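You operate a simulated robot arm through the tools that you are given. There is no shell and no other tool. Be economical: measure what you need, move in short steps, check, and stop when the job is done.

The job below is to be done with a simulated robot arm. You get a single attempt, and the scene is never put back.

Task
Stir the sample clear, test it with the pink strip and set it on PASS or REDO.
Fine: 10 % on the chart passes; stirrer off before the dip; the strip ends in the USED well.

The check looks at the end state, three seconds after you hand in, the way a careful person would. Anything else that was tipped, shoved, dropped, spilled or broken makes it a failure.

Robot
A 6-joint arm with a two-finger parallel gripper, fixed in place. Base frame: the origin is at the foot of the arm, x ahead of it, y to its left, z up; the work surface is at about z = 0. Units: m, degrees, N and s.
With the tool pointing down near the work surface it reaches from about 0.12 to 0.5 m from the base axis. Its first joint turns from -72.0 to 72.0 degrees. Payload 0.65 kg.
The tool frame sits at the grasp point between the pads (the TCP): z along the fingers, y along the line on which they close. The tips reach 0.025 m beyond it. The gripper opens to 0.076 m. The fingers are 0.018 m wide and 0.01 m thick; the gripper's body (0.036 by 0.078 m) begins 0.045 m behind the TCP.
Orientation is that of the tool frame in the base frame, as a unit quaternion [x, y, z, w]. With the fingers straight down and closing along the base's y, the tool's x points along the base's -x, its y along +y and its z along -z.

Tools
- The arm moves only by the tool drive_tool. Its argument "targets" is a list that holds one entry, the list of rows, each a list of 7 numbers: the shift along the tool's x, y, z in m, then the turn, a rotation vector about the tool's x, y, z in degrees, then the closure, from 0 (fully open) to 1 (shut). In form: [[[x, y, z, wx, wy, wz, claw], ...]]. A call has 1 to 20 rows; each row is the pose to reach, as a shift and turn from the pose commanded when the call began, along the tool's axes at that moment. Each row takes 0.2 s and may step no farther than 0.05 m and 8.6 degrees from the row before; otherwise, or with a gripper value out of range, the whole call is refused. A pose out of reach is approached as far as the arm can. The call stops where the force on the tool passes 40 N (or 10 N more than at its start, if that is more) or the arm is blocked; 0.2 s more then pass. The fingers move at their own pace (about 0.108 m/s each) and stop on an object; they squeeze with about 33 N. The grip force told is the motor's: it shows also when the fingers shut on nothing. Time passes only in rows, and 0.2 s behind the last, so rows that repeat a pose let the fingers close. It gives the time, the measured TCP pose, the force on the tool (base axes), the opening and the grip force at its end, in the units of the frame above (readings bear some noise), and new pictures: "pictures" is both (left out), scene, wrist or none.
- Cameras (640 x 400 px; columns grow to the right, rows downward): "scene" is fixed at [0.0789, 0.2953, 0.4151]; the picture's right is [-0.51, -0.86, 0.00], its down [-0.40, 0.24, -0.88] and it looks along [0.76, -0.45, -0.47] (base axes); focal length 214 px, centre (320, 200). "wrist" rides on the gripper at [0.058, 0.011, -0.081] in the tool frame; the picture's right is [-0.18, 0.98, 0.00], its down [-0.75, -0.14, -0.64] and it looks along [-0.63, -0.12, 0.77] (tool axes); focal length 243 px, centre (320, 200). There is no depth. A picture from a camera that has moved, and an enlarged one, comes with that camera's place and axes in the base frame and with its lens.
- inspect(camera, box): a new picture of the part [left, top, right, bottom] of that camera's present view, enlarged. The clock stands still meanwhile.
- finish_job(): hands the job in; it is judged then, once.

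Work in short steps. Places have to be worked out from the pictures, the camera data and where the tool is seen: move nearer, look again, correct. Check each grasp and each placing, and mend what went wrong. You have 120 turns and 200 pictures in all, those below and enlarged ones among them. Open the gripper and draw the arm clear of the work before you hand the job in, unless the task says otherwise; then end with one line.

The tools are called after "Request:" as a command line: name --argument value ..., lists and objects as JSON in quotes. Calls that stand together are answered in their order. drive_tool: Moves the arm, as the interface text tells. Its arguments: {"type":"object","properties":{"targets":{"type":"array","items":{"type":"array","items":{"type":"array","items":{"type":"number"}}}},"pictures":{"type":"string","enum":["both","scene","wrist","none"]}},"required":["targets"]} The other tools are called the same way: inspect (camera, box) takes an enlarged picture of a part of a camera's view; finish_job () hands the job in.

At the start:

```text
time: 0.0
position: [0.2817, 0.1601, 0.3646]
tcp_rot: [0.0, 1.0, 0.0, 0.001]
contact_force: [0.1, 0.0, -0.1]
width: 0.0762
grip_force: 0.0
```

scene: 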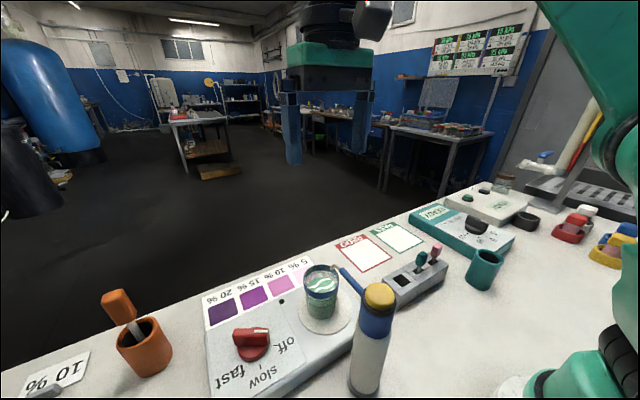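
wrist: 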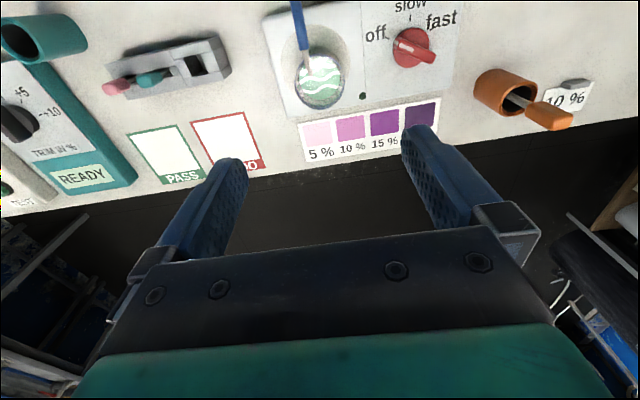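

The pictures show a stirrer with a knob, a beaker on it, a strip holder with pink and teal strips, and PASS/REDO cards. I'll enlarge the key parts first.

Request:
inspect --camera "scene" --box '[190, 230, 450, 400]'

Request:
inspect --camera "wrist" --box '[80, 0, 480, 200]'

Request:
inspect --camera "scene" --box '[400, 170, 640, 300]'

```text
2.35 times, centred on (320, 315) of scene
camera zoom: at [0.0789, 0.2953, 0.4151], right [-0.51, -0.86, 0.0], down [-0.4, 0.24, -0.88], along [0.76, -0.45, -0.47], focal length 505 px, centre (320, -71)
```

zoom: 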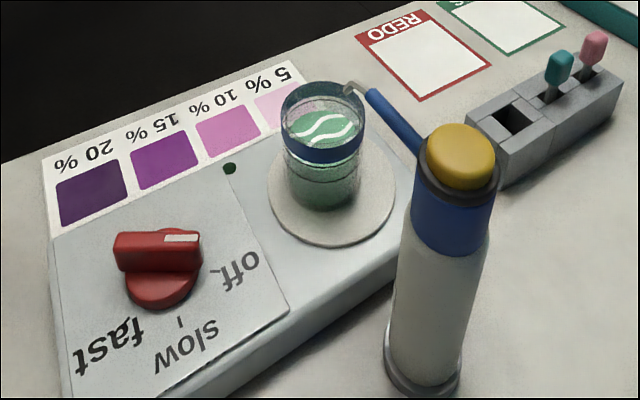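

```text
1.60 times, centred on (280, 100) of wrist
camera zoom: at [0.2201, 0.1715, 0.4464], right [0.18, 0.98, 0.0], down [0.75, -0.14, 0.64], along [0.63, -0.12, -0.77], focal length 388 px, centre (384, 360)
```

zoom: 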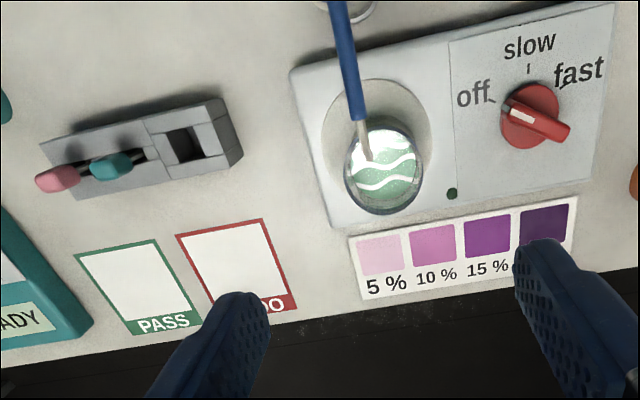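

```text
2.67 times, centred on (520, 235) of scene
camera zoom: at [0.0789, 0.2953, 0.4151], right [-0.51, -0.86, 0.0], down [-0.4, 0.24, -0.88], along [0.76, -0.45, -0.47], focal length 572 px, centre (-213, 107)
```

zoom: 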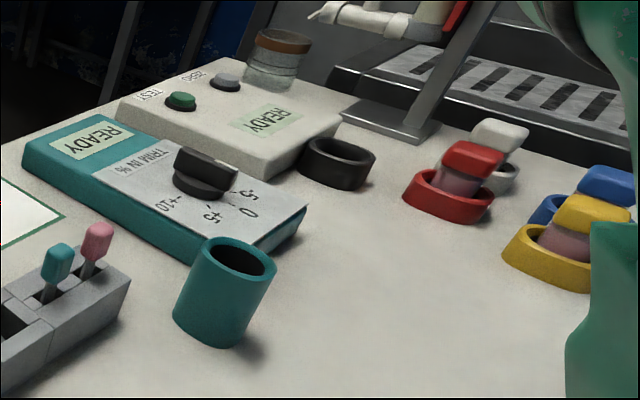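

Knob looks to be near (0.30, 0.29), its mark on "off"; bottle about 0.2 m tall near (0.18, 0.15) with a spout over the beaker. I move above the knob, turning the tool to lie across the knob bar, keeping high.

Request:
drive_tool --targets '[[[-0.002, 0.016, 0.012, 0, 0, -7.5, 0], [-0.005, 0.032, 0.024, 0, 0, -15, 0], [-0.008, 0.048, 0.036, 0, 0, -22.5, 0], [-0.01, 0.064, 0.048, 0, 0, -30, 0], [-0.012, 0.08, 0.06, 0, 0, -37.5, 0], [-0.014, 0.096, 0.075, 0, 0, -45, 0], [-0.016, 0.112, 0.09, 0, 0, -52.5, 0], [-0.018, 0.128, 0.11, 0, 0, -60, 0]]]'

```text
time: 1.8
position: [0.2961, 0.2894, 0.2545]
tcp_rot: [-0.501, 0.866, 0.0, 0.0]
contact_force: [1.4, -0.4, 0.7]
width: 0.0762
grip_force: 0.1
camera wrist: at [0.2566, 0.2445, 0.3371], right [-0.76, 0.65, 0.0], down [0.5, 0.58, 0.64], along [0.42, 0.49, -0.77], focal length 243 px, centre (320, 200)
```

scene: 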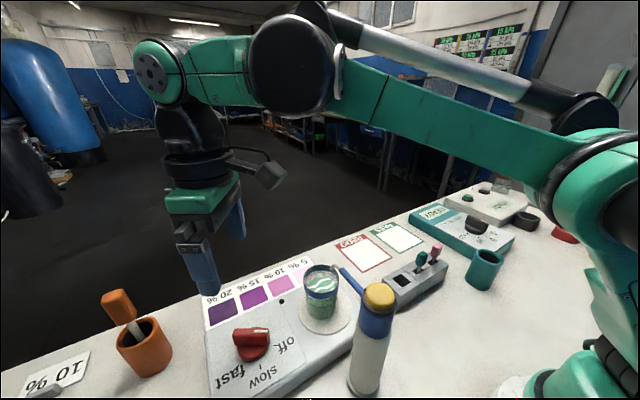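
wrist: 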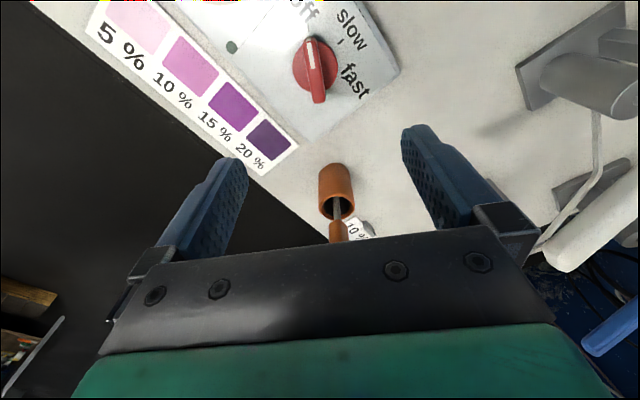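

Tool is aligned with the knob's bar and over it. I descend partway and look again.

Request:
drive_tool --targets '[[[0, 0, 0.035, 0, 0, 0, 0], [0, 0, 0.07, 0, 0, 0, 0], [0, 0, 0.105, 0, 0, 0, 0], [0, 0, 0.14, 0, 0, 0, 0], [0, 0, 0.14, 0, 0, 0, 0]]]'

```text
time: 3.0
position: [0.2992, 0.2903, 0.1182]
tcp_rot: [-0.499, 0.866, 0.0, 0.0]
contact_force: [-0.1, 0.1, -0.8]
width: 0.0759
grip_force: 0.1
camera wrist: at [0.258, 0.2454, 0.1993], right [-0.76, 0.65, 0.0], down [0.5, 0.58, 0.64], along [0.42, 0.49, -0.77], focal length 243 px, centre (320, 200)
```

scene: 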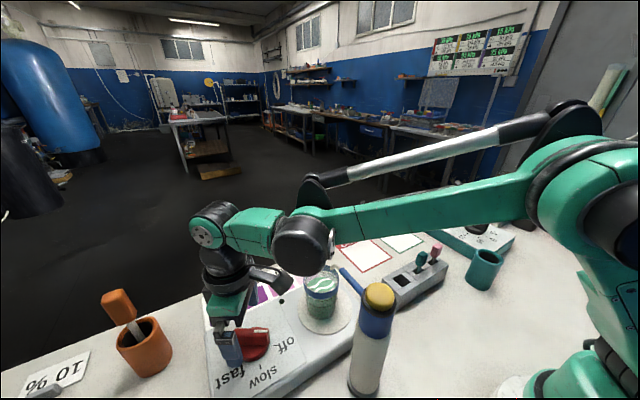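
wrist: 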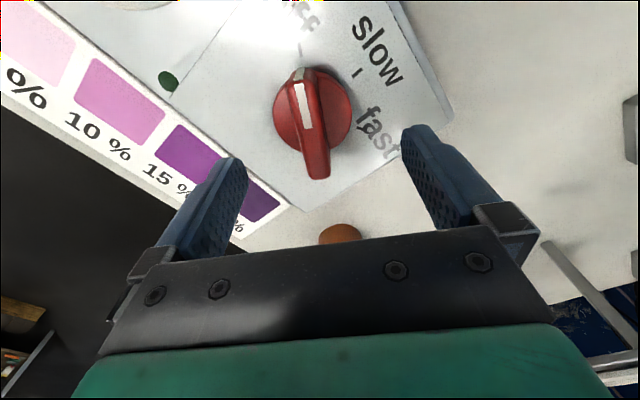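

Knob is centred between the fingers; I go down with the tips beside the handle but above its round skirt and check.

Request:
drive_tool --targets '[[[0.003, 0, 0.02, 0, 0, 0, 0], [0.006, 0, 0.036, 0, 0, 0, 0], [0.006, 0, 0.036, 0, 0, 0, 0]]]' --pictures "wrist"

Request:
inspect --camera "scene" --box '[190, 290, 330, 400]'

```text
time: 3.8
position: [0.295, 0.2853, 0.0792]
tcp_rot: [-0.5, 0.866, 0.001, -0.001]
contact_force: [-0.6, 0.5, 0.1]
width: 0.0759
grip_force: 0.0
camera wrist: at [0.2545, 0.2399, 0.1615], right [-0.76, 0.65, 0.0], down [0.5, 0.58, 0.64], along [0.42, 0.49, -0.77], focal length 243 px, centre (320, 200)
```

wrist: 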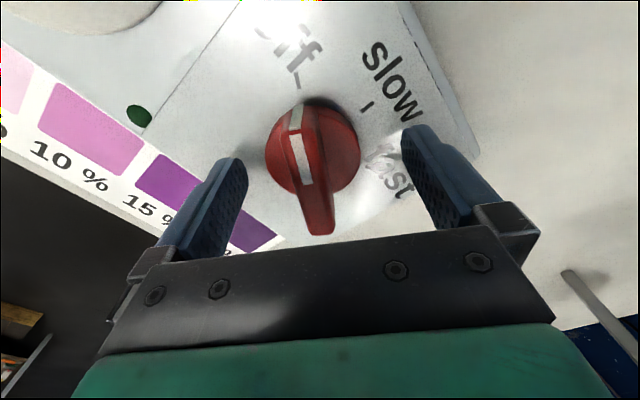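

```text
3.64 times, centred on (260, 345) of scene
camera zoom: at [0.0789, 0.2953, 0.4151], right [-0.51, -0.86, 0.0], down [-0.4, 0.24, -0.88], along [0.76, -0.45, -0.47], focal length 780 px, centre (538, -327)
```

zoom: 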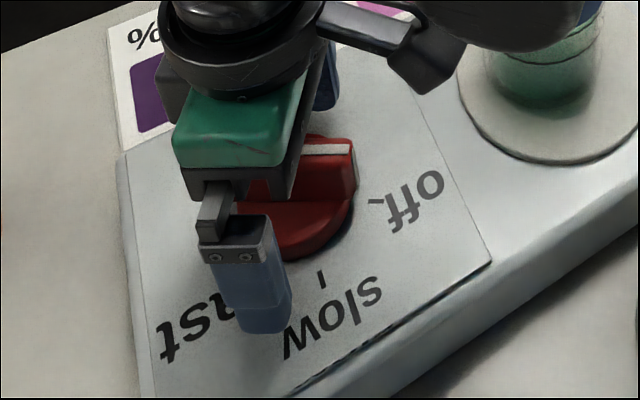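

Handle is about 4 mm off toward −tool y. I correct that and close on it.

Request:
drive_tool --targets '[[[0.0, -0.004, 0.004, 0, 0, 0, 0], [0, -0.004, 0.004, 0, 0, 0, 0.5], [0, -0.004, 0.004, 0, 0, 0, 1], [0, -0.004, 0.004, 0, 0, 0, 1], [0, -0.004, 0.004, 0, 0, 0, 1]]]' --pictures "wrist"

```text
time: 5.0
position: [0.2983, 0.2823, 0.0765]
tcp_rot: [-0.499, 0.867, 0.001, -0.001]
contact_force: [-10.1, 2.2, -7.0]
width: 0.014
grip_force: 33.7
camera wrist: at [0.258, 0.2373, 0.1572], right [-0.76, 0.65, 0.0], down [0.5, 0.58, 0.64], along [0.42, 0.49, -0.77], focal length 243 px, centre (320, 200)
```

wrist: 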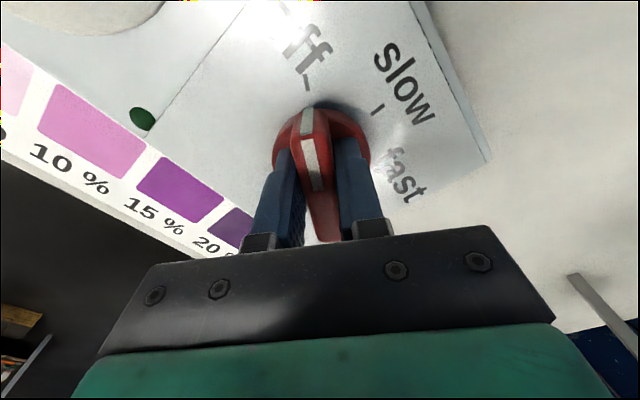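

Gripped (14 mm), with slight side load; I relax the offset and turn clockwise about 60° towards "slow".

Request:
drive_tool --targets '[[[0, 0.002, 0, 0, 0, 0, 1], [0, 0.002, 0, 0, 0, 7.5, 1], [0, 0.002, 0, 0, 0, 15, 1], [0, 0.002, 0, 0, 0, 22.5, 1], [0, 0.002, 0, 0, 0, 30, 1], [0, 0.002, 0, 0, 0, 37.5, 1], [0, 0.002, 0, 0, 0, 45, 1], [0, 0.002, 0, 0, 0, 52.5, 1], [0, 0.002, 0, 0, 0, 60, 1], [0, 0.002, 0, 0, 0, 60, 1]]]'

```text
time: 6.7
position: [0.2969, 0.2844, 0.0753]
tcp_rot: [-0.106, 0.994, 0.002, 0.0]
contact_force: [1.3, 3.4, 7.2]
width: 0.0138
grip_force: 33.3
stopped in row 8: the force on the tool passed its limit (the readings are from after the stop); the commanded pose is now the measured one
camera wrist: at [0.2353, 0.2825, 0.1565], right [-0.03, 1.0, 0.0], down [0.77, 0.02, 0.64], along [0.64, 0.02, -0.77], focal length 243 px, centre (320, 200)
```

scene: 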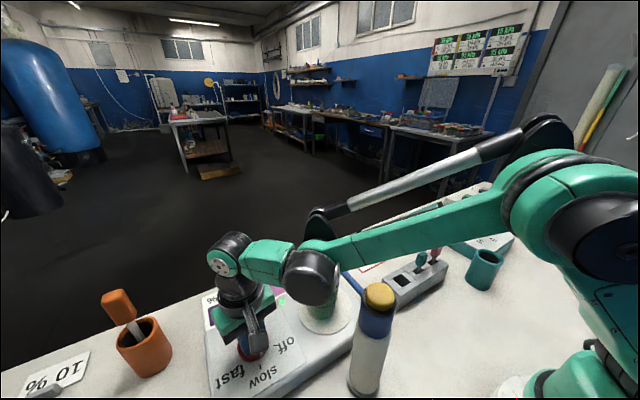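
wrist: 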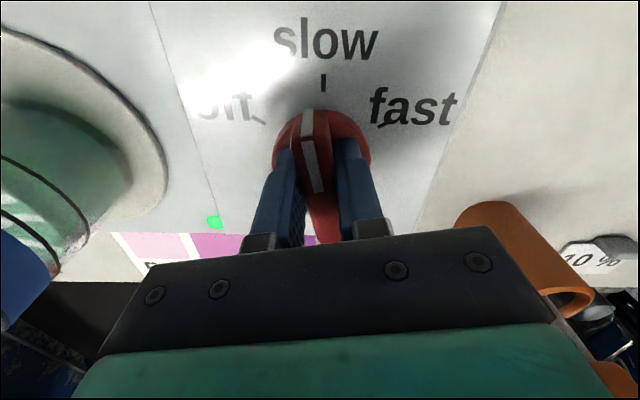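

The LED is lit; the mark is still roughly 10° short of the "slow" tick. I turn a bit further.

Request:
drive_tool --targets '[[[0, 0, 0, 0, 0, 5, 1], [0, 0, 0, 0, 0, 9, 1], [0, 0, 0, 0, 0, 11, 1]]]' --pictures "wrist"

```text
time: 7.5
position: [0.2972, 0.2862, 0.0739]
tcp_rot: [-0.008, 1.0, 0.004, 0.001]
contact_force: [14.4, 15.9, -25.9]
width: 0.0139
grip_force: 33.2
camera wrist: at [0.2358, 0.2944, 0.1566], right [0.17, 0.99, 0.01], down [0.75, -0.13, 0.64], along [0.64, -0.1, -0.77], focal length 243 px, centre (320, 200)
```

wrist: 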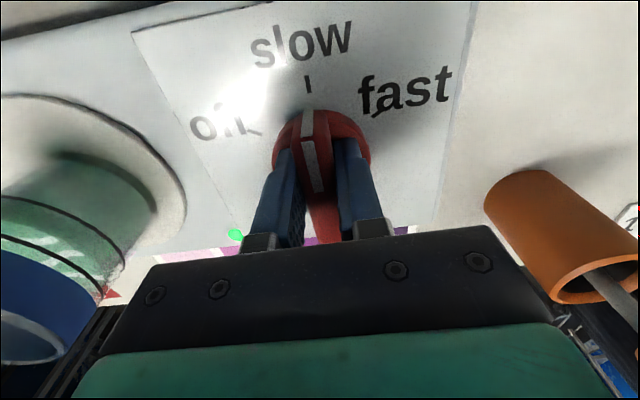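

The mark points at "slow". I release and rise straight up to watch the sample.

Request:
drive_tool --targets '[[[0, 0, 0, 0, 0, 0, 0.6], [0, 0, 0, 0, 0, 0, 0.4], [0, 0, 0, 0, 0, 0, 0.4], [0, 0, -0.03, 0, 0, 0, 0.4], [0, 0, -0.07, 0, 0, 0, 0.2], [0, 0, -0.11, 0, 0, 0, 0.0], [0, 0, -0.15, 0, 0, 0, 0.0], [0, 0, -0.18, 0, 0, 0, 0.0]]]'

Request:
inspect --camera "scene" --box '[190, 230, 450, 400]'

```text
time: 9.3
position: [0.2954, 0.2813, 0.2562]
tcp_rot: [-0.009, 1.0, 0.002, 0.001]
contact_force: [0.2, 0.0, -1.0]
width: 0.076
grip_force: 0.0
camera wrist: at [0.2351, 0.2907, 0.3377], right [0.17, 0.99, 0.0], down [0.76, -0.13, 0.64], along [0.63, -0.1, -0.77], focal length 243 px, centre (320, 200)
```

scene: 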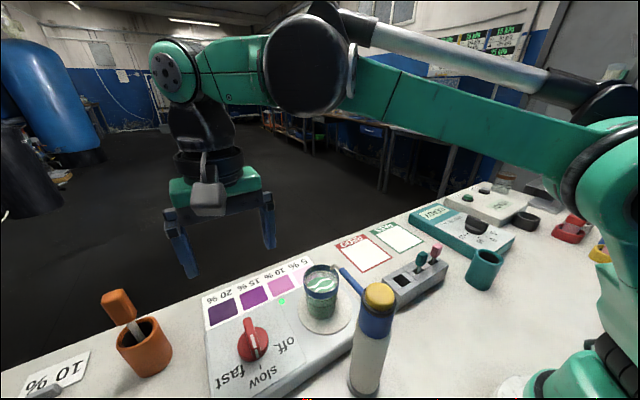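
wrist: 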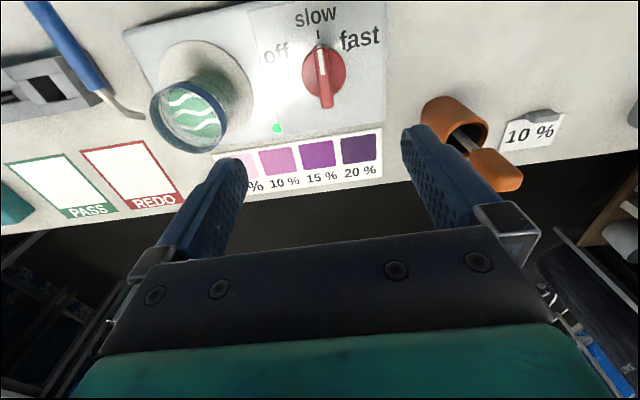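

```text
2.35 times, centred on (320, 315) of scene
camera zoom: at [0.0788, 0.2953, 0.4151], right [-0.51, -0.86, 0.0], down [-0.4, 0.24, -0.88], along [0.76, -0.45, -0.47], focal length 505 px, centre (320, -71)
```

zoom: 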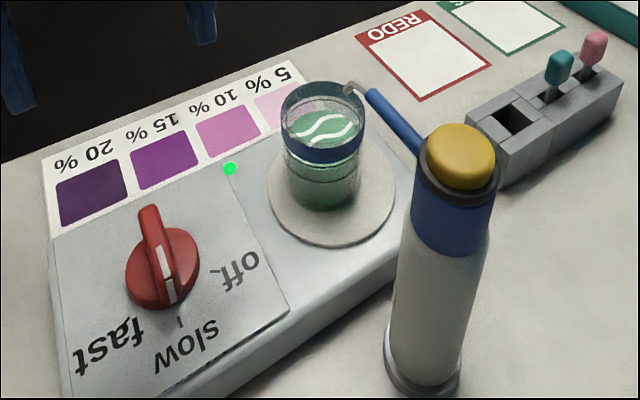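

Stirrer is on slow. While it runs I'll move over the strip holder, staying high, to look at the strips and wells.

Request:
drive_tool --targets '[[[0.0, -0.045, -0.015, 0, 0, 0, 0], [0.005, -0.09, -0.015, 0, 0, 0, 0], [0.01, -0.135, -0.015, 0, 0, 0, 0], [0.015, -0.18, -0.015, 0, 0, 0, 0], [0.02, -0.225, -0.015, 0, 0, 0, 0], [0.025, -0.27, -0.015, 0, 0, 0, 0], [0.03, -0.315, -0.015, 0, 0, 0, 0], [0.035, -0.35, -0.015, 0, 0, 0, 0], [0.035, -0.35, -0.015, 0, 0, 0, 0]]]'

Request:
inspect --camera "wrist" --box '[120, 0, 560, 200]'

Request:
inspect --camera "scene" --box '[270, 230, 450, 340]'

```text
time: 11.3
position: [0.2714, -0.0676, 0.2651]
tcp_rot: [-0.01, 1.0, 0.003, 0.0]
contact_force: [0.3, 0.1, 0.0]
width: 0.0757
grip_force: 0.0
camera wrist: at [0.2105, -0.0574, 0.3476], right [0.17, 0.99, 0.0], down [0.76, -0.13, 0.64], along [0.63, -0.1, -0.77], focal length 243 px, centre (320, 200)
```

scene: 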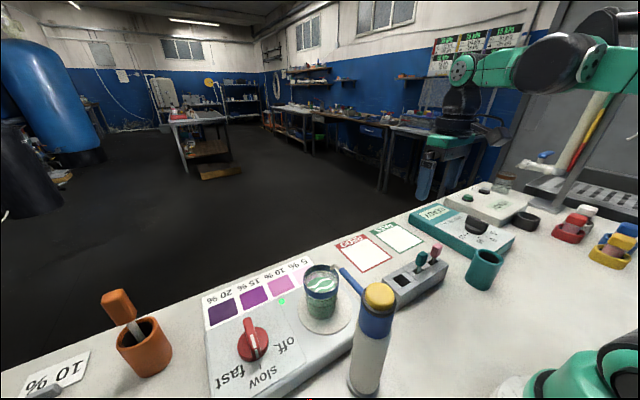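
wrist: 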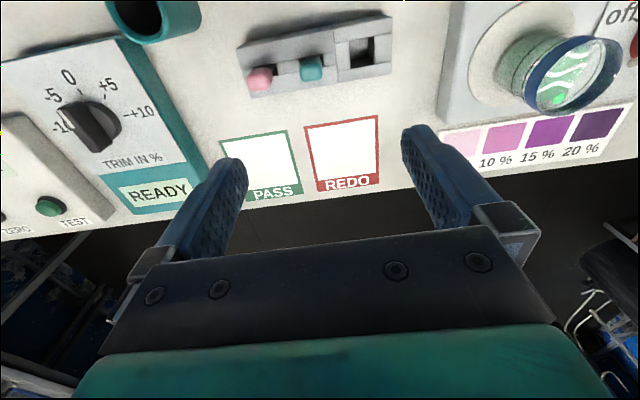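

```text
1.45 times, centred on (340, 100) of wrist
camera zoom: at [0.2105, -0.0574, 0.3476], right [0.17, 0.99, 0.0], down [0.76, -0.13, 0.64], along [0.63, -0.1, -0.77], focal length 353 px, centre (291, 346)
```

zoom: 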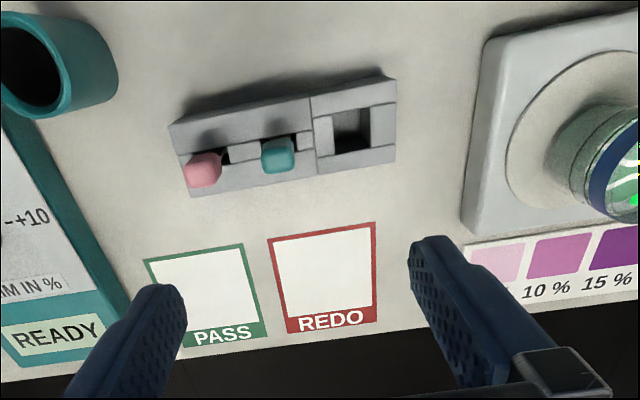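

```text
3.56 times, centred on (360, 285) of scene
camera zoom: at [0.0789, 0.2953, 0.4151], right [-0.51, -0.86, 0.0], down [-0.4, 0.24, -0.88], along [0.76, -0.45, -0.47], focal length 763 px, centre (178, -102)
```

zoom: 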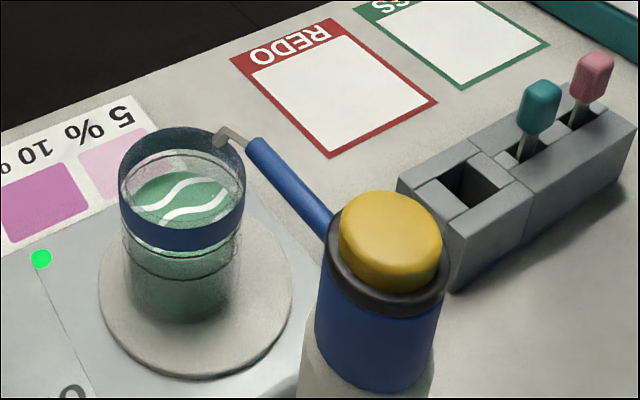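

The sample isn't clear yet. I wait here a few seconds and look again.

Request:
drive_tool --targets '[[[0, 0, 0, 0, 0, 0, 0], [0, 0, 0, 0, 0, 0, 0], [0, 0, 0, 0, 0, 0, 0], [0, 0, 0, 0, 0, 0, 0], [0, 0, 0, 0, 0, 0, 0], [0, 0, 0, 0, 0, 0, 0], [0, 0, 0, 0, 0, 0, 0], [0, 0, 0, 0, 0, 0, 0], [0, 0, 0, 0, 0, 0, 0], [0, 0, 0, 0, 0, 0, 0], [0, 0, 0, 0, 0, 0, 0], [0, 0, 0, 0, 0, 0, 0], [0, 0, 0, 0, 0, 0, 0], [0, 0, 0, 0, 0, 0, 0], [0, 0, 0, 0, 0, 0, 0], [0, 0, 0, 0, 0, 0, 0], [0, 0, 0, 0, 0, 0, 0], [0, 0, 0, 0, 0, 0, 0], [0, 0, 0, 0, 0, 0, 0], [0, 0, 0, 0, 0, 0, 0]]]' --pictures "none"

Request:
inspect --camera "scene" --box '[240, 240, 400, 350]'

```text
time: 15.5
position: [0.2715, -0.0662, 0.2669]
tcp_rot: [-0.009, 1.0, 0.003, 0.001]
contact_force: [-0.1, 0.5, 0.1]
width: 0.076
grip_force: 0.0
```

```text
3.64 times, centred on (320, 295) of scene
camera zoom: at [0.0789, 0.2953, 0.4151], right [-0.51, -0.86, 0.0], down [-0.4, 0.24, -0.88], along [0.76, -0.45, -0.47], focal length 780 px, centre (320, -146)
```

zoom: 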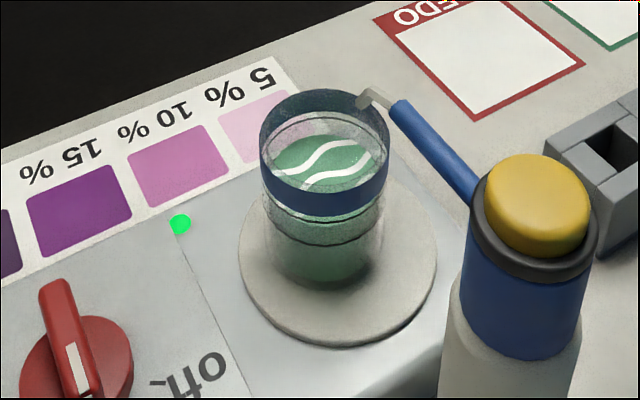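

It's lightening slowly. Meanwhile I lower toward the strip holder for a closer look at the strips and well.

Request:
drive_tool --targets '[[[0, -0.03, 0.04, 0, 0, 0, 0], [0, -0.06, 0.08, 0, 0, 0, 0], [0, -0.06, 0.09, 0, 0, 0, 0], [0, -0.06, 0.09, 0, 0, 0, 0], [0, -0.06, 0.09, 0, 0, 0, 0], [0, -0.06, 0.09, 0, 0, 0, 0], [0, -0.06, 0.09, 0, 0, 0, 0], [0, -0.06, 0.09, 0, 0, 0, 0], [0, -0.06, 0.09, 0, 0, 0, 0], [0, -0.06, 0.09, 0, 0, 0, 0], [0, -0.06, 0.09, 0, 0, 0, 0], [0, -0.06, 0.09, 0, 0, 0, 0], [0, -0.06, 0.09, 0, 0, 0, 0], [0, -0.06, 0.09, 0, 0, 0, 0], [0, -0.06, 0.09, 0, 0, 0, 0], [0, -0.06, 0.09, 0, 0, 0, 0], [0, -0.06, 0.09, 0, 0, 0, 0], [0, -0.06, 0.09, 0, 0, 0, 0], [0, -0.06, 0.09, 0, 0, 0, 0], [0, -0.06, 0.09, 0, 0, 0, 0]]]' --pictures "wrist"

Request:
inspect --camera "scene" --box '[240, 240, 400, 350]'

Request:
inspect --camera "wrist" --box '[250, 0, 530, 150]'

```text
time: 19.7
position: [0.2713, -0.1254, 0.1747]
tcp_rot: [-0.009, 1.0, 0.003, 0.0]
contact_force: [0.5, -1.2, 0.2]
width: 0.0761
grip_force: 0.0
camera wrist: at [0.2103, -0.1159, 0.2574], right [0.17, 0.99, 0.0], down [0.76, -0.13, 0.64], along [0.63, -0.1, -0.77], focal length 243 px, centre (320, 200)
```

wrist: 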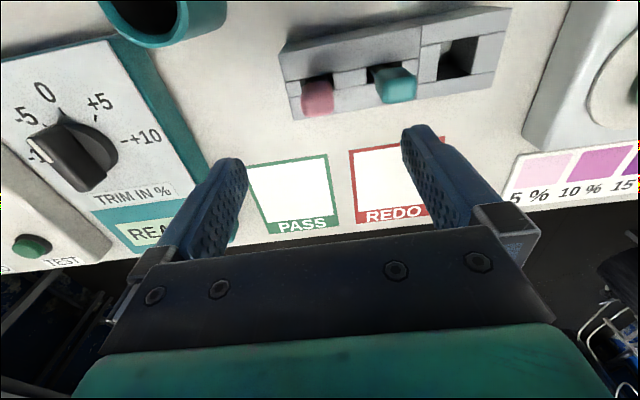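

```text
3.64 times, centred on (320, 295) of scene
camera zoom: at [0.0789, 0.2953, 0.4151], right [-0.51, -0.86, 0.0], down [-0.4, 0.24, -0.88], along [0.76, -0.45, -0.47], focal length 780 px, centre (320, -146)
```

zoom: 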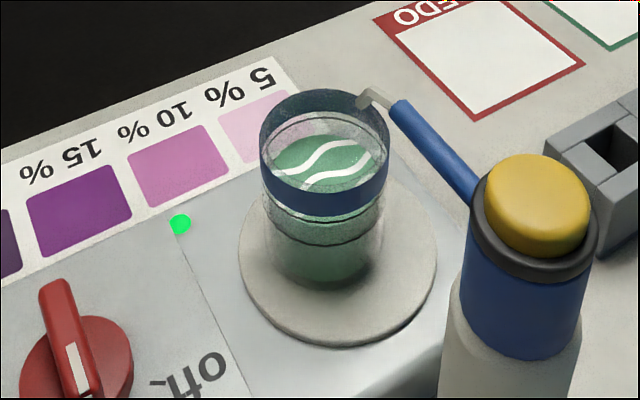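

```text
2.29 times, centred on (390, 75) of wrist
camera zoom: at [0.2103, -0.1159, 0.2574], right [0.17, 0.99, 0.0], down [0.76, -0.13, 0.64], along [0.63, -0.1, -0.77], focal length 555 px, centre (160, 486)
```

zoom: 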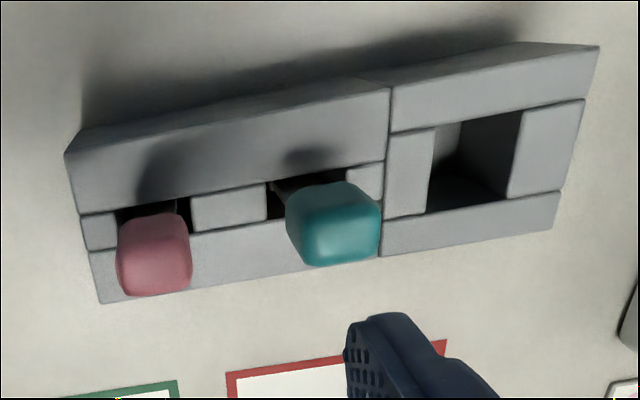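

Strip tag sits at about (0.265, −0.125, 0.085), aligned with y. I wait longer for the sample.

Request:
drive_tool --targets '[[[0, 0, 0, 0, 0, 0, 0], [0, 0, 0, 0, 0, 0, 0], [0, 0, 0, 0, 0, 0, 0], [0, 0, 0, 0, 0, 0, 0], [0, 0, 0, 0, 0, 0, 0], [0, 0, 0, 0, 0, 0, 0], [0, 0, 0, 0, 0, 0, 0], [0, 0, 0, 0, 0, 0, 0], [0, 0, 0, 0, 0, 0, 0], [0, 0, 0, 0, 0, 0, 0], [0, 0, 0, 0, 0, 0, 0], [0, 0, 0, 0, 0, 0, 0], [0, 0, 0, 0, 0, 0, 0], [0, 0, 0, 0, 0, 0, 0], [0, 0, 0, 0, 0, 0, 0], [0, 0, 0, 0, 0, 0, 0], [0, 0, 0, 0, 0, 0, 0], [0, 0, 0, 0, 0, 0, 0], [0, 0, 0, 0, 0, 0, 0], [0, 0, 0, 0, 0, 0, 0]]]' --pictures "none"

Request:
inspect --camera "scene" --box '[280, 250, 360, 330]'

```text
time: 23.9
position: [0.2707, -0.1258, 0.176]
tcp_rot: [-0.009, 1.0, 0.003, 0.0]
contact_force: [0.7, 0.4, 0.1]
width: 0.076
grip_force: 0.1
```

```text
5.00 times, centred on (320, 290) of scene
camera zoom: at [0.0789, 0.2953, 0.4151], right [-0.51, -0.86, 0.0], down [-0.4, 0.24, -0.88], along [0.76, -0.45, -0.47], focal length 1072 px, centre (320, -250)
```

zoom: 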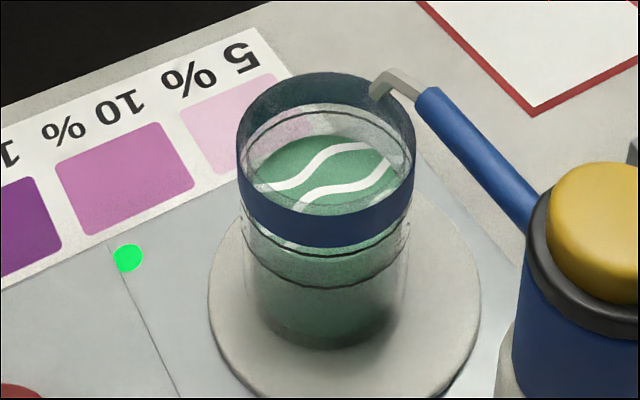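

Still streaked; I keep waiting.

Request:
drive_tool --targets '[[[0, 0, 0, 0, 0, 0, 0], [0, 0, 0, 0, 0, 0, 0], [0, 0, 0, 0, 0, 0, 0], [0, 0, 0, 0, 0, 0, 0], [0, 0, 0, 0, 0, 0, 0], [0, 0, 0, 0, 0, 0, 0], [0, 0, 0, 0, 0, 0, 0], [0, 0, 0, 0, 0, 0, 0], [0, 0, 0, 0, 0, 0, 0], [0, 0, 0, 0, 0, 0, 0], [0, 0, 0, 0, 0, 0, 0], [0, 0, 0, 0, 0, 0, 0], [0, 0, 0, 0, 0, 0, 0], [0, 0, 0, 0, 0, 0, 0], [0, 0, 0, 0, 0, 0, 0], [0, 0, 0, 0, 0, 0, 0], [0, 0, 0, 0, 0, 0, 0], [0, 0, 0, 0, 0, 0, 0], [0, 0, 0, 0, 0, 0, 0], [0, 0, 0, 0, 0, 0, 0]]]' --pictures "none"

Request:
drive_tool --targets '[[[0, 0, 0, 0, 0, 0, 0], [0, 0, 0, 0, 0, 0, 0], [0, 0, 0, 0, 0, 0, 0], [0, 0, 0, 0, 0, 0, 0], [0, 0, 0, 0, 0, 0, 0], [0, 0, 0, 0, 0, 0, 0], [0, 0, 0, 0, 0, 0, 0], [0, 0, 0, 0, 0, 0, 0], [0, 0, 0, 0, 0, 0, 0], [0, 0, 0, 0, 0, 0, 0], [0, 0, 0, 0, 0, 0, 0], [0, 0, 0, 0, 0, 0, 0], [0, 0, 0, 0, 0, 0, 0], [0, 0, 0, 0, 0, 0, 0], [0, 0, 0, 0, 0, 0, 0], [0, 0, 0, 0, 0, 0, 0], [0, 0, 0, 0, 0, 0, 0], [0, 0, 0, 0, 0, 0, 0], [0, 0, 0, 0, 0, 0, 0], [0, 0, 0, 0, 0, 0, 0]]]' --pictures "none"

Request:
inspect --camera "scene" --box '[280, 250, 360, 330]'

```text
time: 28.1
position: [0.2708, -0.1262, 0.1751]
tcp_rot: [-0.009, 1.0, 0.002, 0.0]
contact_force: [0.9, 0.3, 0.8]
width: 0.0761
grip_force: 0.0
```

```text
time: 32.3
position: [0.272, -0.1258, 0.1756]
tcp_rot: [-0.009, 1.0, 0.002, 0.0]
contact_force: [0.8, 0.1, -0.1]
width: 0.0758
grip_force: 0.1
```

```text
5.00 times, centred on (320, 290) of scene
camera zoom: at [0.0789, 0.2953, 0.4151], right [-0.51, -0.86, 0.0], down [-0.4, 0.24, -0.88], along [0.76, -0.45, -0.47], focal length 1072 px, centre (320, -250)
```

zoom: 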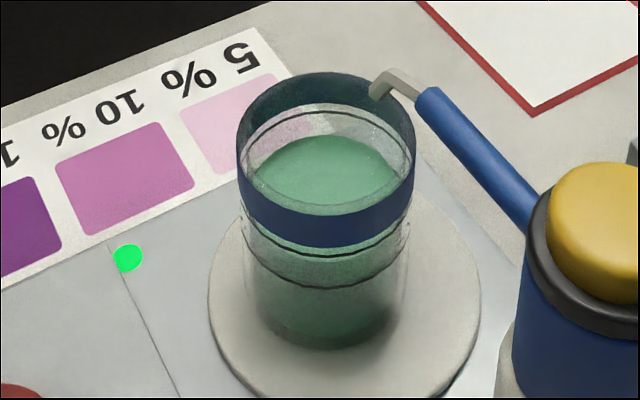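

The sample is clear. I go back above the knob to switch the stirrer off.

Request:
drive_tool --targets '[[[0, 0, -0.045, 0, 0, 0, 0], [0, 0, -0.09, 0, 0, 0, 0], [-0.005, 0.045, -0.09, 0, 0, 0, 0], [-0.01, 0.09, -0.09, 0, 0, 0, 0], [-0.015, 0.135, -0.09, 0, 0, 0, 0], [-0.02, 0.18, -0.09, 0, 0, 0, 0], [-0.025, 0.225, -0.09, 0, 0, 0, 0], [-0.03, 0.27, -0.09, 0, 0, 0, 0], [-0.035, 0.315, -0.09, 0, 0, 0, 0], [-0.035, 0.36, -0.09, 0, 0, 0, 0], [-0.035, 0.405, -0.09, 0, 0, 0, 0], [-0.035, 0.414, -0.08, 0, 0, 0, 0], [-0.035, 0.414, -0.04, 0, 0, 0, 0], [-0.035, 0.414, 0.005, 0, 0, 0, 0], [-0.035, 0.414, 0.05, 0, 0, 0, 0.2], [-0.035, 0.414, 0.065, 0, 0, 0, 0.4], [-0.035, 0.414, 0.065, 0, 0, 0, 0.4]]]' --pictures "wrist"

```text
time: 35.9
position: [0.2962, 0.2875, 0.1137]
tcp_rot: [-0.01, 1.0, 0.002, -0.001]
contact_force: [-0.2, 0.2, 1.1]
width: 0.0455
grip_force: 0.1
camera wrist: at [0.2372, 0.2974, 0.1949], right [0.17, 0.99, 0.0], down [0.76, -0.13, 0.64], along [0.63, -0.1, -0.77], focal length 243 px, centre (320, 200)
```

wrist: 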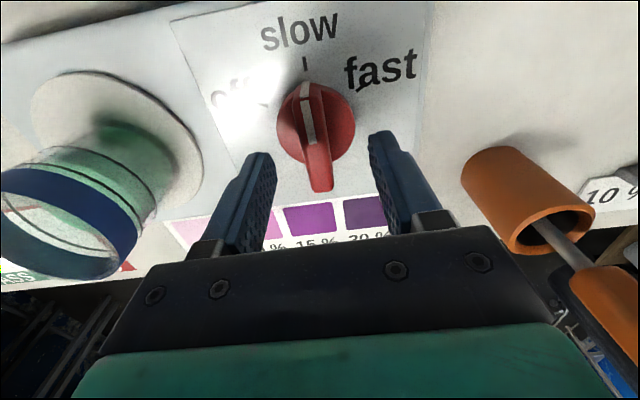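

Handle between fingers; descend with a small correction and grip.

Request:
drive_tool --targets '[[[0.002, -0.002, 0.02, 0, 0, 0, 0.4], [0.002, -0.002, 0.036, 0, 0, 0, 0.4], [0.002, -0.002, 0.037, 0, 0, 0, 0.4], [0.002, -0.002, 0.037, 0, 0, 0, 0.8], [0.002, -0.002, 0.037, 0, 0, 0, 1], [0.002, -0.002, 0.037, 0, 0, 0, 1]]]' --pictures "wrist"

```text
time: 37.3
position: [0.295, 0.2858, 0.0765]
tcp_rot: [-0.008, 1.0, 0.0, 0.0]
contact_force: [-1.9, -14.0, -8.7]
width: 0.0138
grip_force: 33.8
camera wrist: at [0.2345, 0.2948, 0.159], right [0.17, 0.99, 0.0], down [0.76, -0.13, 0.64], along [0.63, -0.11, -0.77], focal length 243 px, centre (320, 200)
```

wrist: 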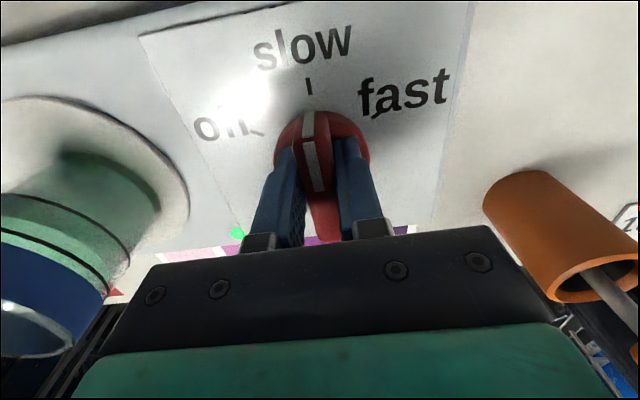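

Gripped. I ease the side load and turn back 60° to "off".

Request:
drive_tool --targets '[[[0, -0.002, 0, 0, 0, 0, 1], [0, -0.002, 0, 0, 0, -7, 1], [0, -0.002, 0, 0, 0, -14, 1], [0, -0.002, 0, 0, 0, -21, 1], [0, -0.002, 0, 0, 0, -28, 1], [0, -0.002, 0, 0, 0, -35, 1], [0, -0.002, 0, 0, 0, -42, 1], [0, -0.002, 0, 0, 0, -49, 1], [0, -0.002, 0, 0, 0, -55, 1], [0, -0.002, 0, 0, 0, -60, 1], [0, -0.002, 0, 0, 0, -60, 1]]]' --pictures "wrist"

```text
time: 38.9
position: [0.2965, 0.2805, 0.0773]
tcp_rot: [-0.345, 0.939, 0.0, 0.001]
contact_force: [2.4, -0.4, -2.4]
width: 0.0138
grip_force: 33.5
stopped in row 7: the force on the tool passed its limit (the readings are from after the stop); the commanded pose is now the measured one
camera wrist: at [0.2425, 0.2525, 0.1589], right [-0.5, 0.87, 0.0], down [0.66, 0.38, 0.64], along [0.56, 0.32, -0.76], focal length 243 px, centre (320, 200)
```

wrist: 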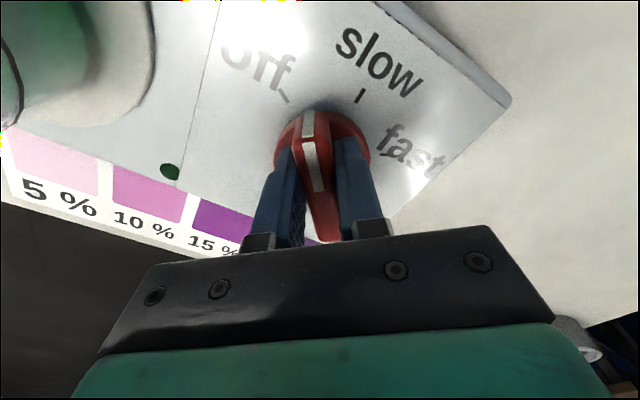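

LED is dark; about 20° remain to the off mark. Continue.

Request:
drive_tool --targets '[[[0, 0, 0, 0, 0, -6, 1], [0, 0, 0, 0, 0, -12, 1], [0, 0, 0, 0, 0, -17, 1], [0, 0, 0, 0, 0, -19, 1]]]' --pictures "wrist"

```text
time: 39.9
position: [0.2971, 0.2806, 0.0763]
tcp_rot: [-0.495, 0.869, -0.002, 0.003]
contact_force: [27.3, -10.8, 11.5]
width: 0.0139
grip_force: 34.3
camera wrist: at [0.2557, 0.2364, 0.1588], right [-0.75, 0.66, -0.01], down [0.5, 0.58, 0.65], along [0.43, 0.48, -0.76], focal length 243 px, centre (320, 200)
```

wrist: 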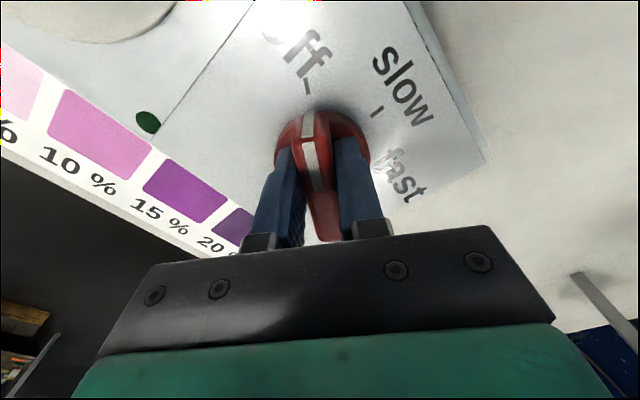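

Mark is on "off". I release, rise and unwind the tool yaw.

Request:
drive_tool --targets '[[[0, 0, 0, 0, 0, 0, 0.6], [0, 0, 0, 0, 0, 0, 0.4], [0, 0, 0, 0, 0, 0, 0.4], [0, 0, -0.03, 0, 0, 0, 0.4], [0, 0, -0.07, 0, 0, 0, 0.2], [0, 0, -0.11, 0, 0, 0, 0.0], [0, 0, -0.15, 0, 0, 0, 0.0], [0, 0, -0.18, 0, 0, 8, 0.0], [0, 0, -0.18, 0, 0, 16, 0.0], [0, 0, -0.18, 0, 0, 24, 0.0], [0, 0, -0.18, 0, 0, 32, 0.0], [0, 0, -0.18, 0, 0, 40, 0.0], [0, 0, -0.18, 0, 0, 48, 0.0], [0, 0, -0.18, 0, 0, 56, 0.0], [0, 0, -0.18, 0, 0, 59.5, 0.0]]]'

Request:
inspect --camera "scene" --box '[190, 230, 450, 400]'

```text
time: 43.1
position: [0.2953, 0.2811, 0.2583]
tcp_rot: [0.002, 1.0, 0.001, 0.002]
contact_force: [0.1, 1.2, 0.0]
width: 0.076
grip_force: 0.2
camera wrist: at [0.2348, 0.293, 0.3383], right [0.19, 0.98, 0.0], down [0.75, -0.14, 0.65], along [0.63, -0.12, -0.76], focal length 243 px, centre (320, 200)
```

scene: 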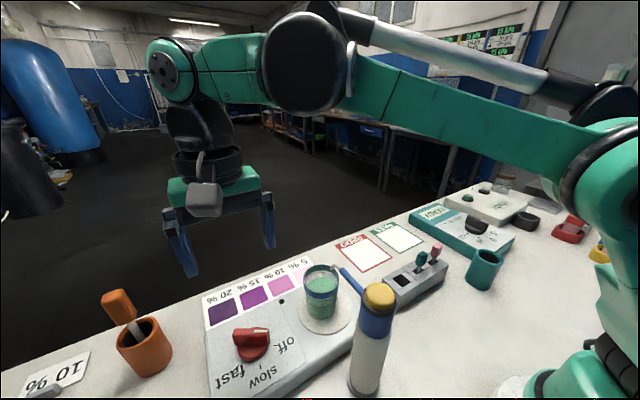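
wrist: 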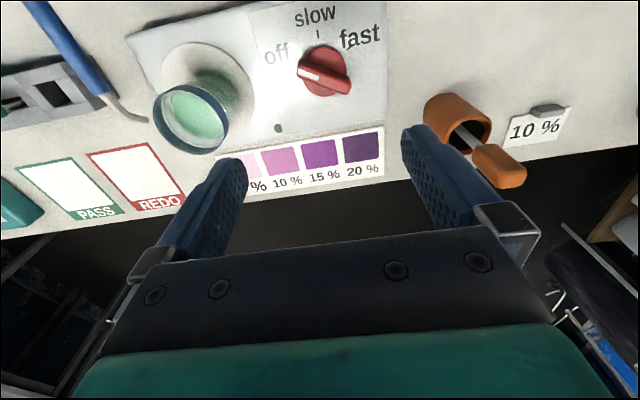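

```text
2.35 times, centred on (320, 315) of scene
camera zoom: at [0.0789, 0.2953, 0.4151], right [-0.51, -0.86, 0.0], down [-0.4, 0.24, -0.88], along [0.76, -0.45, -0.47], focal length 505 px, centre (320, -71)
```

zoom: 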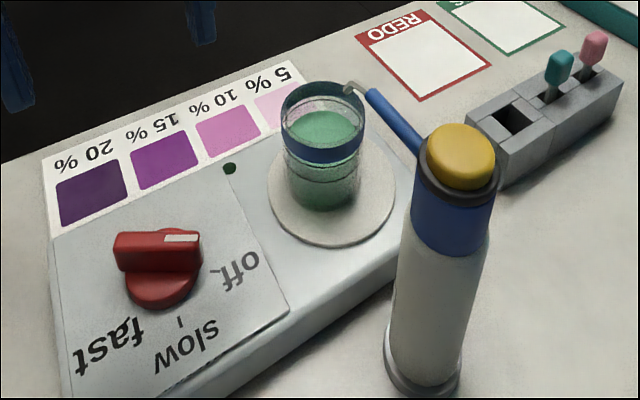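

Stirrer off, sample clear. The spout hangs over the beaker, so I'll fetch the beaker with the tool tilted 45° from the +x side. First I go out front of it and tilt.

Request:
drive_tool --targets '[[[-0.025, -0.019, 0, 0, 7.5, 0, 0], [-0.05, -0.038, 0, 0, 15, 0, 0], [-0.075, -0.057, 0, 0, 22.5, 0, 0], [-0.095, -0.076, 0, 0, 30, 0, 0], [-0.11, -0.095, 0, 0, 37.5, 0, 0], [-0.12, -0.114, 0, 0, 45, 0, 0], [-0.12, -0.114, 0, 0, 45, 0, 0]]]'

```text
time: 44.7
position: [0.3405, 0.2117, 0.2112]
tcp_rot: [0.01, 0.965, 0.028, -0.259]
contact_force: [0.6, -0.8, -0.5]
width: 0.0762
grip_force: 0.1
out of reach, approached as far as the arm can: row 2, 3, 4, 5, 6, 7
camera wrist: at [0.3304, 0.2182, 0.312], right [0.19, 0.98, -0.04], down [0.97, -0.18, 0.17], along [0.16, -0.08, -0.98], focal length 243 px, centre (320, 200)
```

scene: 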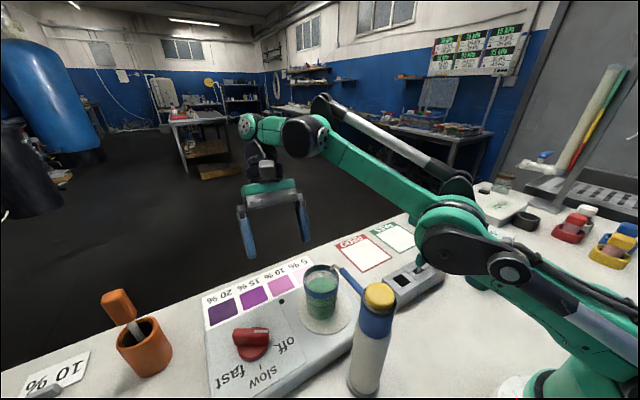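
wrist: 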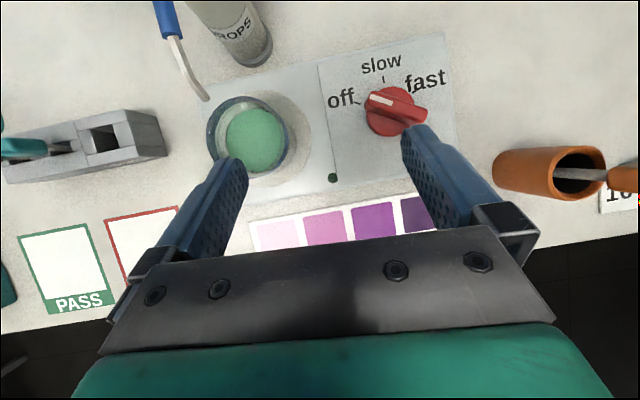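

Arm reached a 30° tilt here before its reach ended; 30° suffices to clear the spout. I test with a small sideways step to see how commands respond.

Request:
drive_tool --targets '[[[0, -0.02, 0, 0, 0, 0, 0], [0, -0.02, 0, 0, 0, 0, 0]]]' --pictures "none"

```text
time: 45.3
position: [0.34, 0.1915, 0.2103]
tcp_rot: [0.011, 0.967, 0.03, -0.253]
contact_force: [-0.3, -0.1, 0.5]
width: 0.0759
grip_force: 0.1
```

Commands work relative to the measured pose. I level the small roll and move to the pre-grasp point.

Request:
drive_tool --targets '[[[-0.007, -0.015, 0.014, 1.7, 0, 0, 0], [-0.013, -0.029, 0.029, 3.4, 0, 0, 0], [-0.013, -0.029, 0.029, 3.4, 0, 0, 0]]]'

Request:
inspect --camera "scene" --box '[220, 180, 420, 340]'

```text
time: 46.1
position: [0.332, 0.1723, 0.1777]
tcp_rot: [0.004, 0.971, 0.005, -0.241]
contact_force: [0.1, -0.6, 0.2]
width: 0.0763
grip_force: 0.1
out of reach, approached as far as the arm can: row 1, 2, 3
camera wrist: at [0.3157, 0.1818, 0.2765], right [0.17, 0.98, -0.08], down [0.96, -0.15, 0.22], along [0.2, -0.11, -0.97], focal length 243 px, centre (320, 200)
```

scene: 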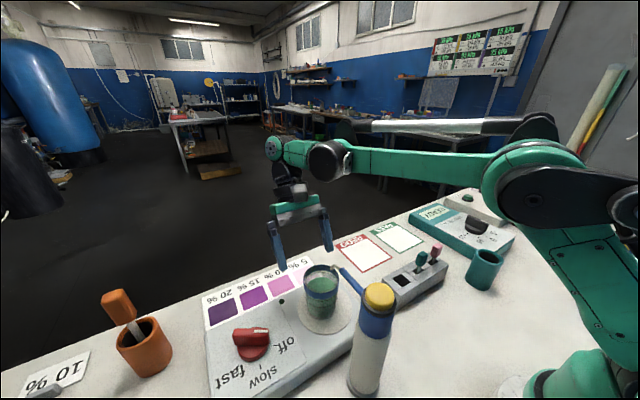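
wrist: 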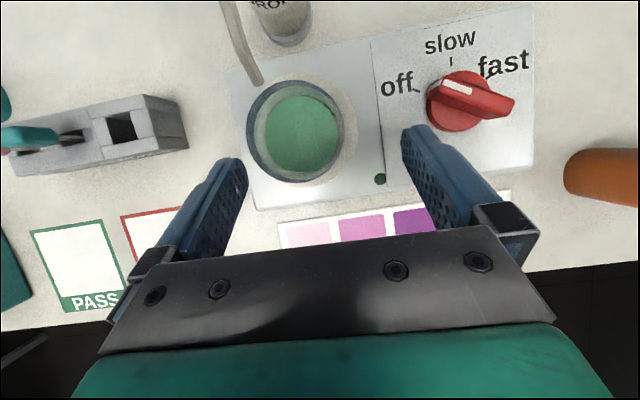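

```text
2.50 times, centred on (320, 260) of scene
camera zoom: at [0.0788, 0.2953, 0.4151], right [-0.51, -0.86, 0.0], down [-0.4, 0.24, -0.88], along [0.76, -0.45, -0.47], focal length 536 px, centre (320, 50)
```

zoom: 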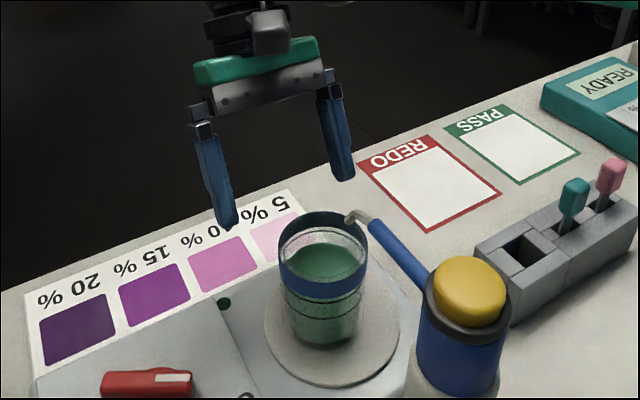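

Beaker axis judged at (0.301, 0.160), rim z≈0.128. I centre in y, then descend halfway along the tool axis and check.

Request:
drive_tool --targets '[[[0, -0.012, 0, 0, 0, 0, 0], [-0.002, -0.012, 0.02, 0, 0, 0, 0], [-0.004, -0.012, 0.04, 0, 0, 0, 0], [-0.004, -0.012, 0.04, 0, 0, 0, 0]]]'

Request:
inspect --camera "scene" --box '[220, 180, 420, 340]'

```text
time: 47.0
position: [0.3092, 0.1664, 0.1453]
tcp_rot: [0.007, 0.969, 0.001, -0.247]
contact_force: [3.1, -2.2, 17.8]
width: 0.0761
grip_force: 0.1
out of reach, approached as far as the arm can: row 1, 2, 3, 4
stopped in row 4: the force on the tool passed its limit (the readings are from after the stop); the commanded pose is now the measured one
camera wrist: at [0.2946, 0.1789, 0.245], right [0.18, 0.98, -0.09], down [0.97, -0.15, 0.21], along [0.19, -0.12, -0.97], focal length 243 px, centre (320, 200)
```

scene: 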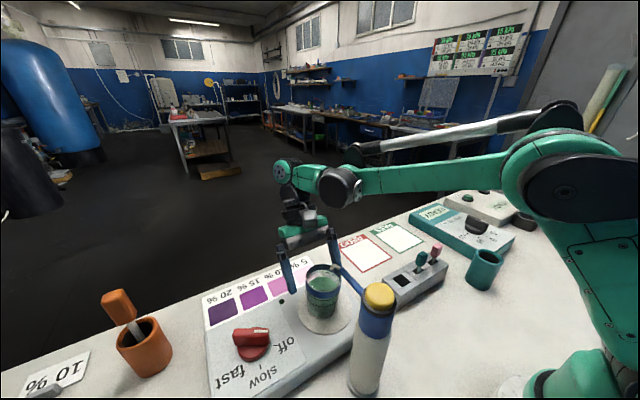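
wrist: 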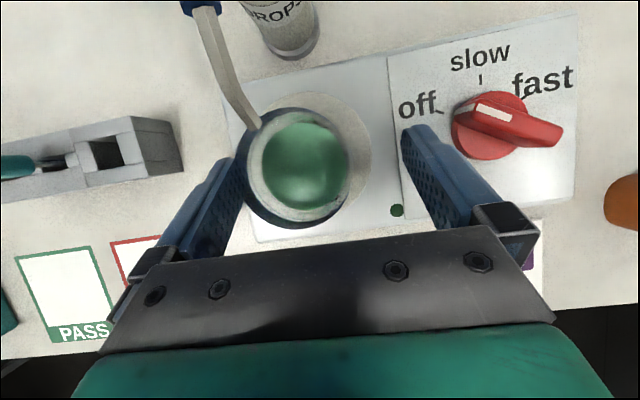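

```text
2.50 times, centred on (320, 260) of scene
camera zoom: at [0.0788, 0.2953, 0.4151], right [-0.51, -0.86, 0.0], down [-0.4, 0.24, -0.88], along [0.76, -0.45, -0.47], focal length 536 px, centre (320, 50)
```

zoom: 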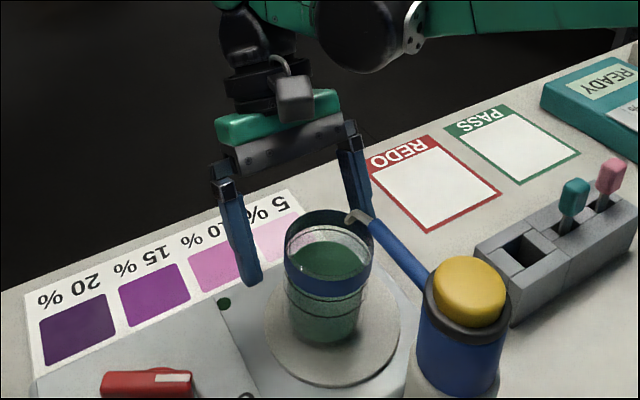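

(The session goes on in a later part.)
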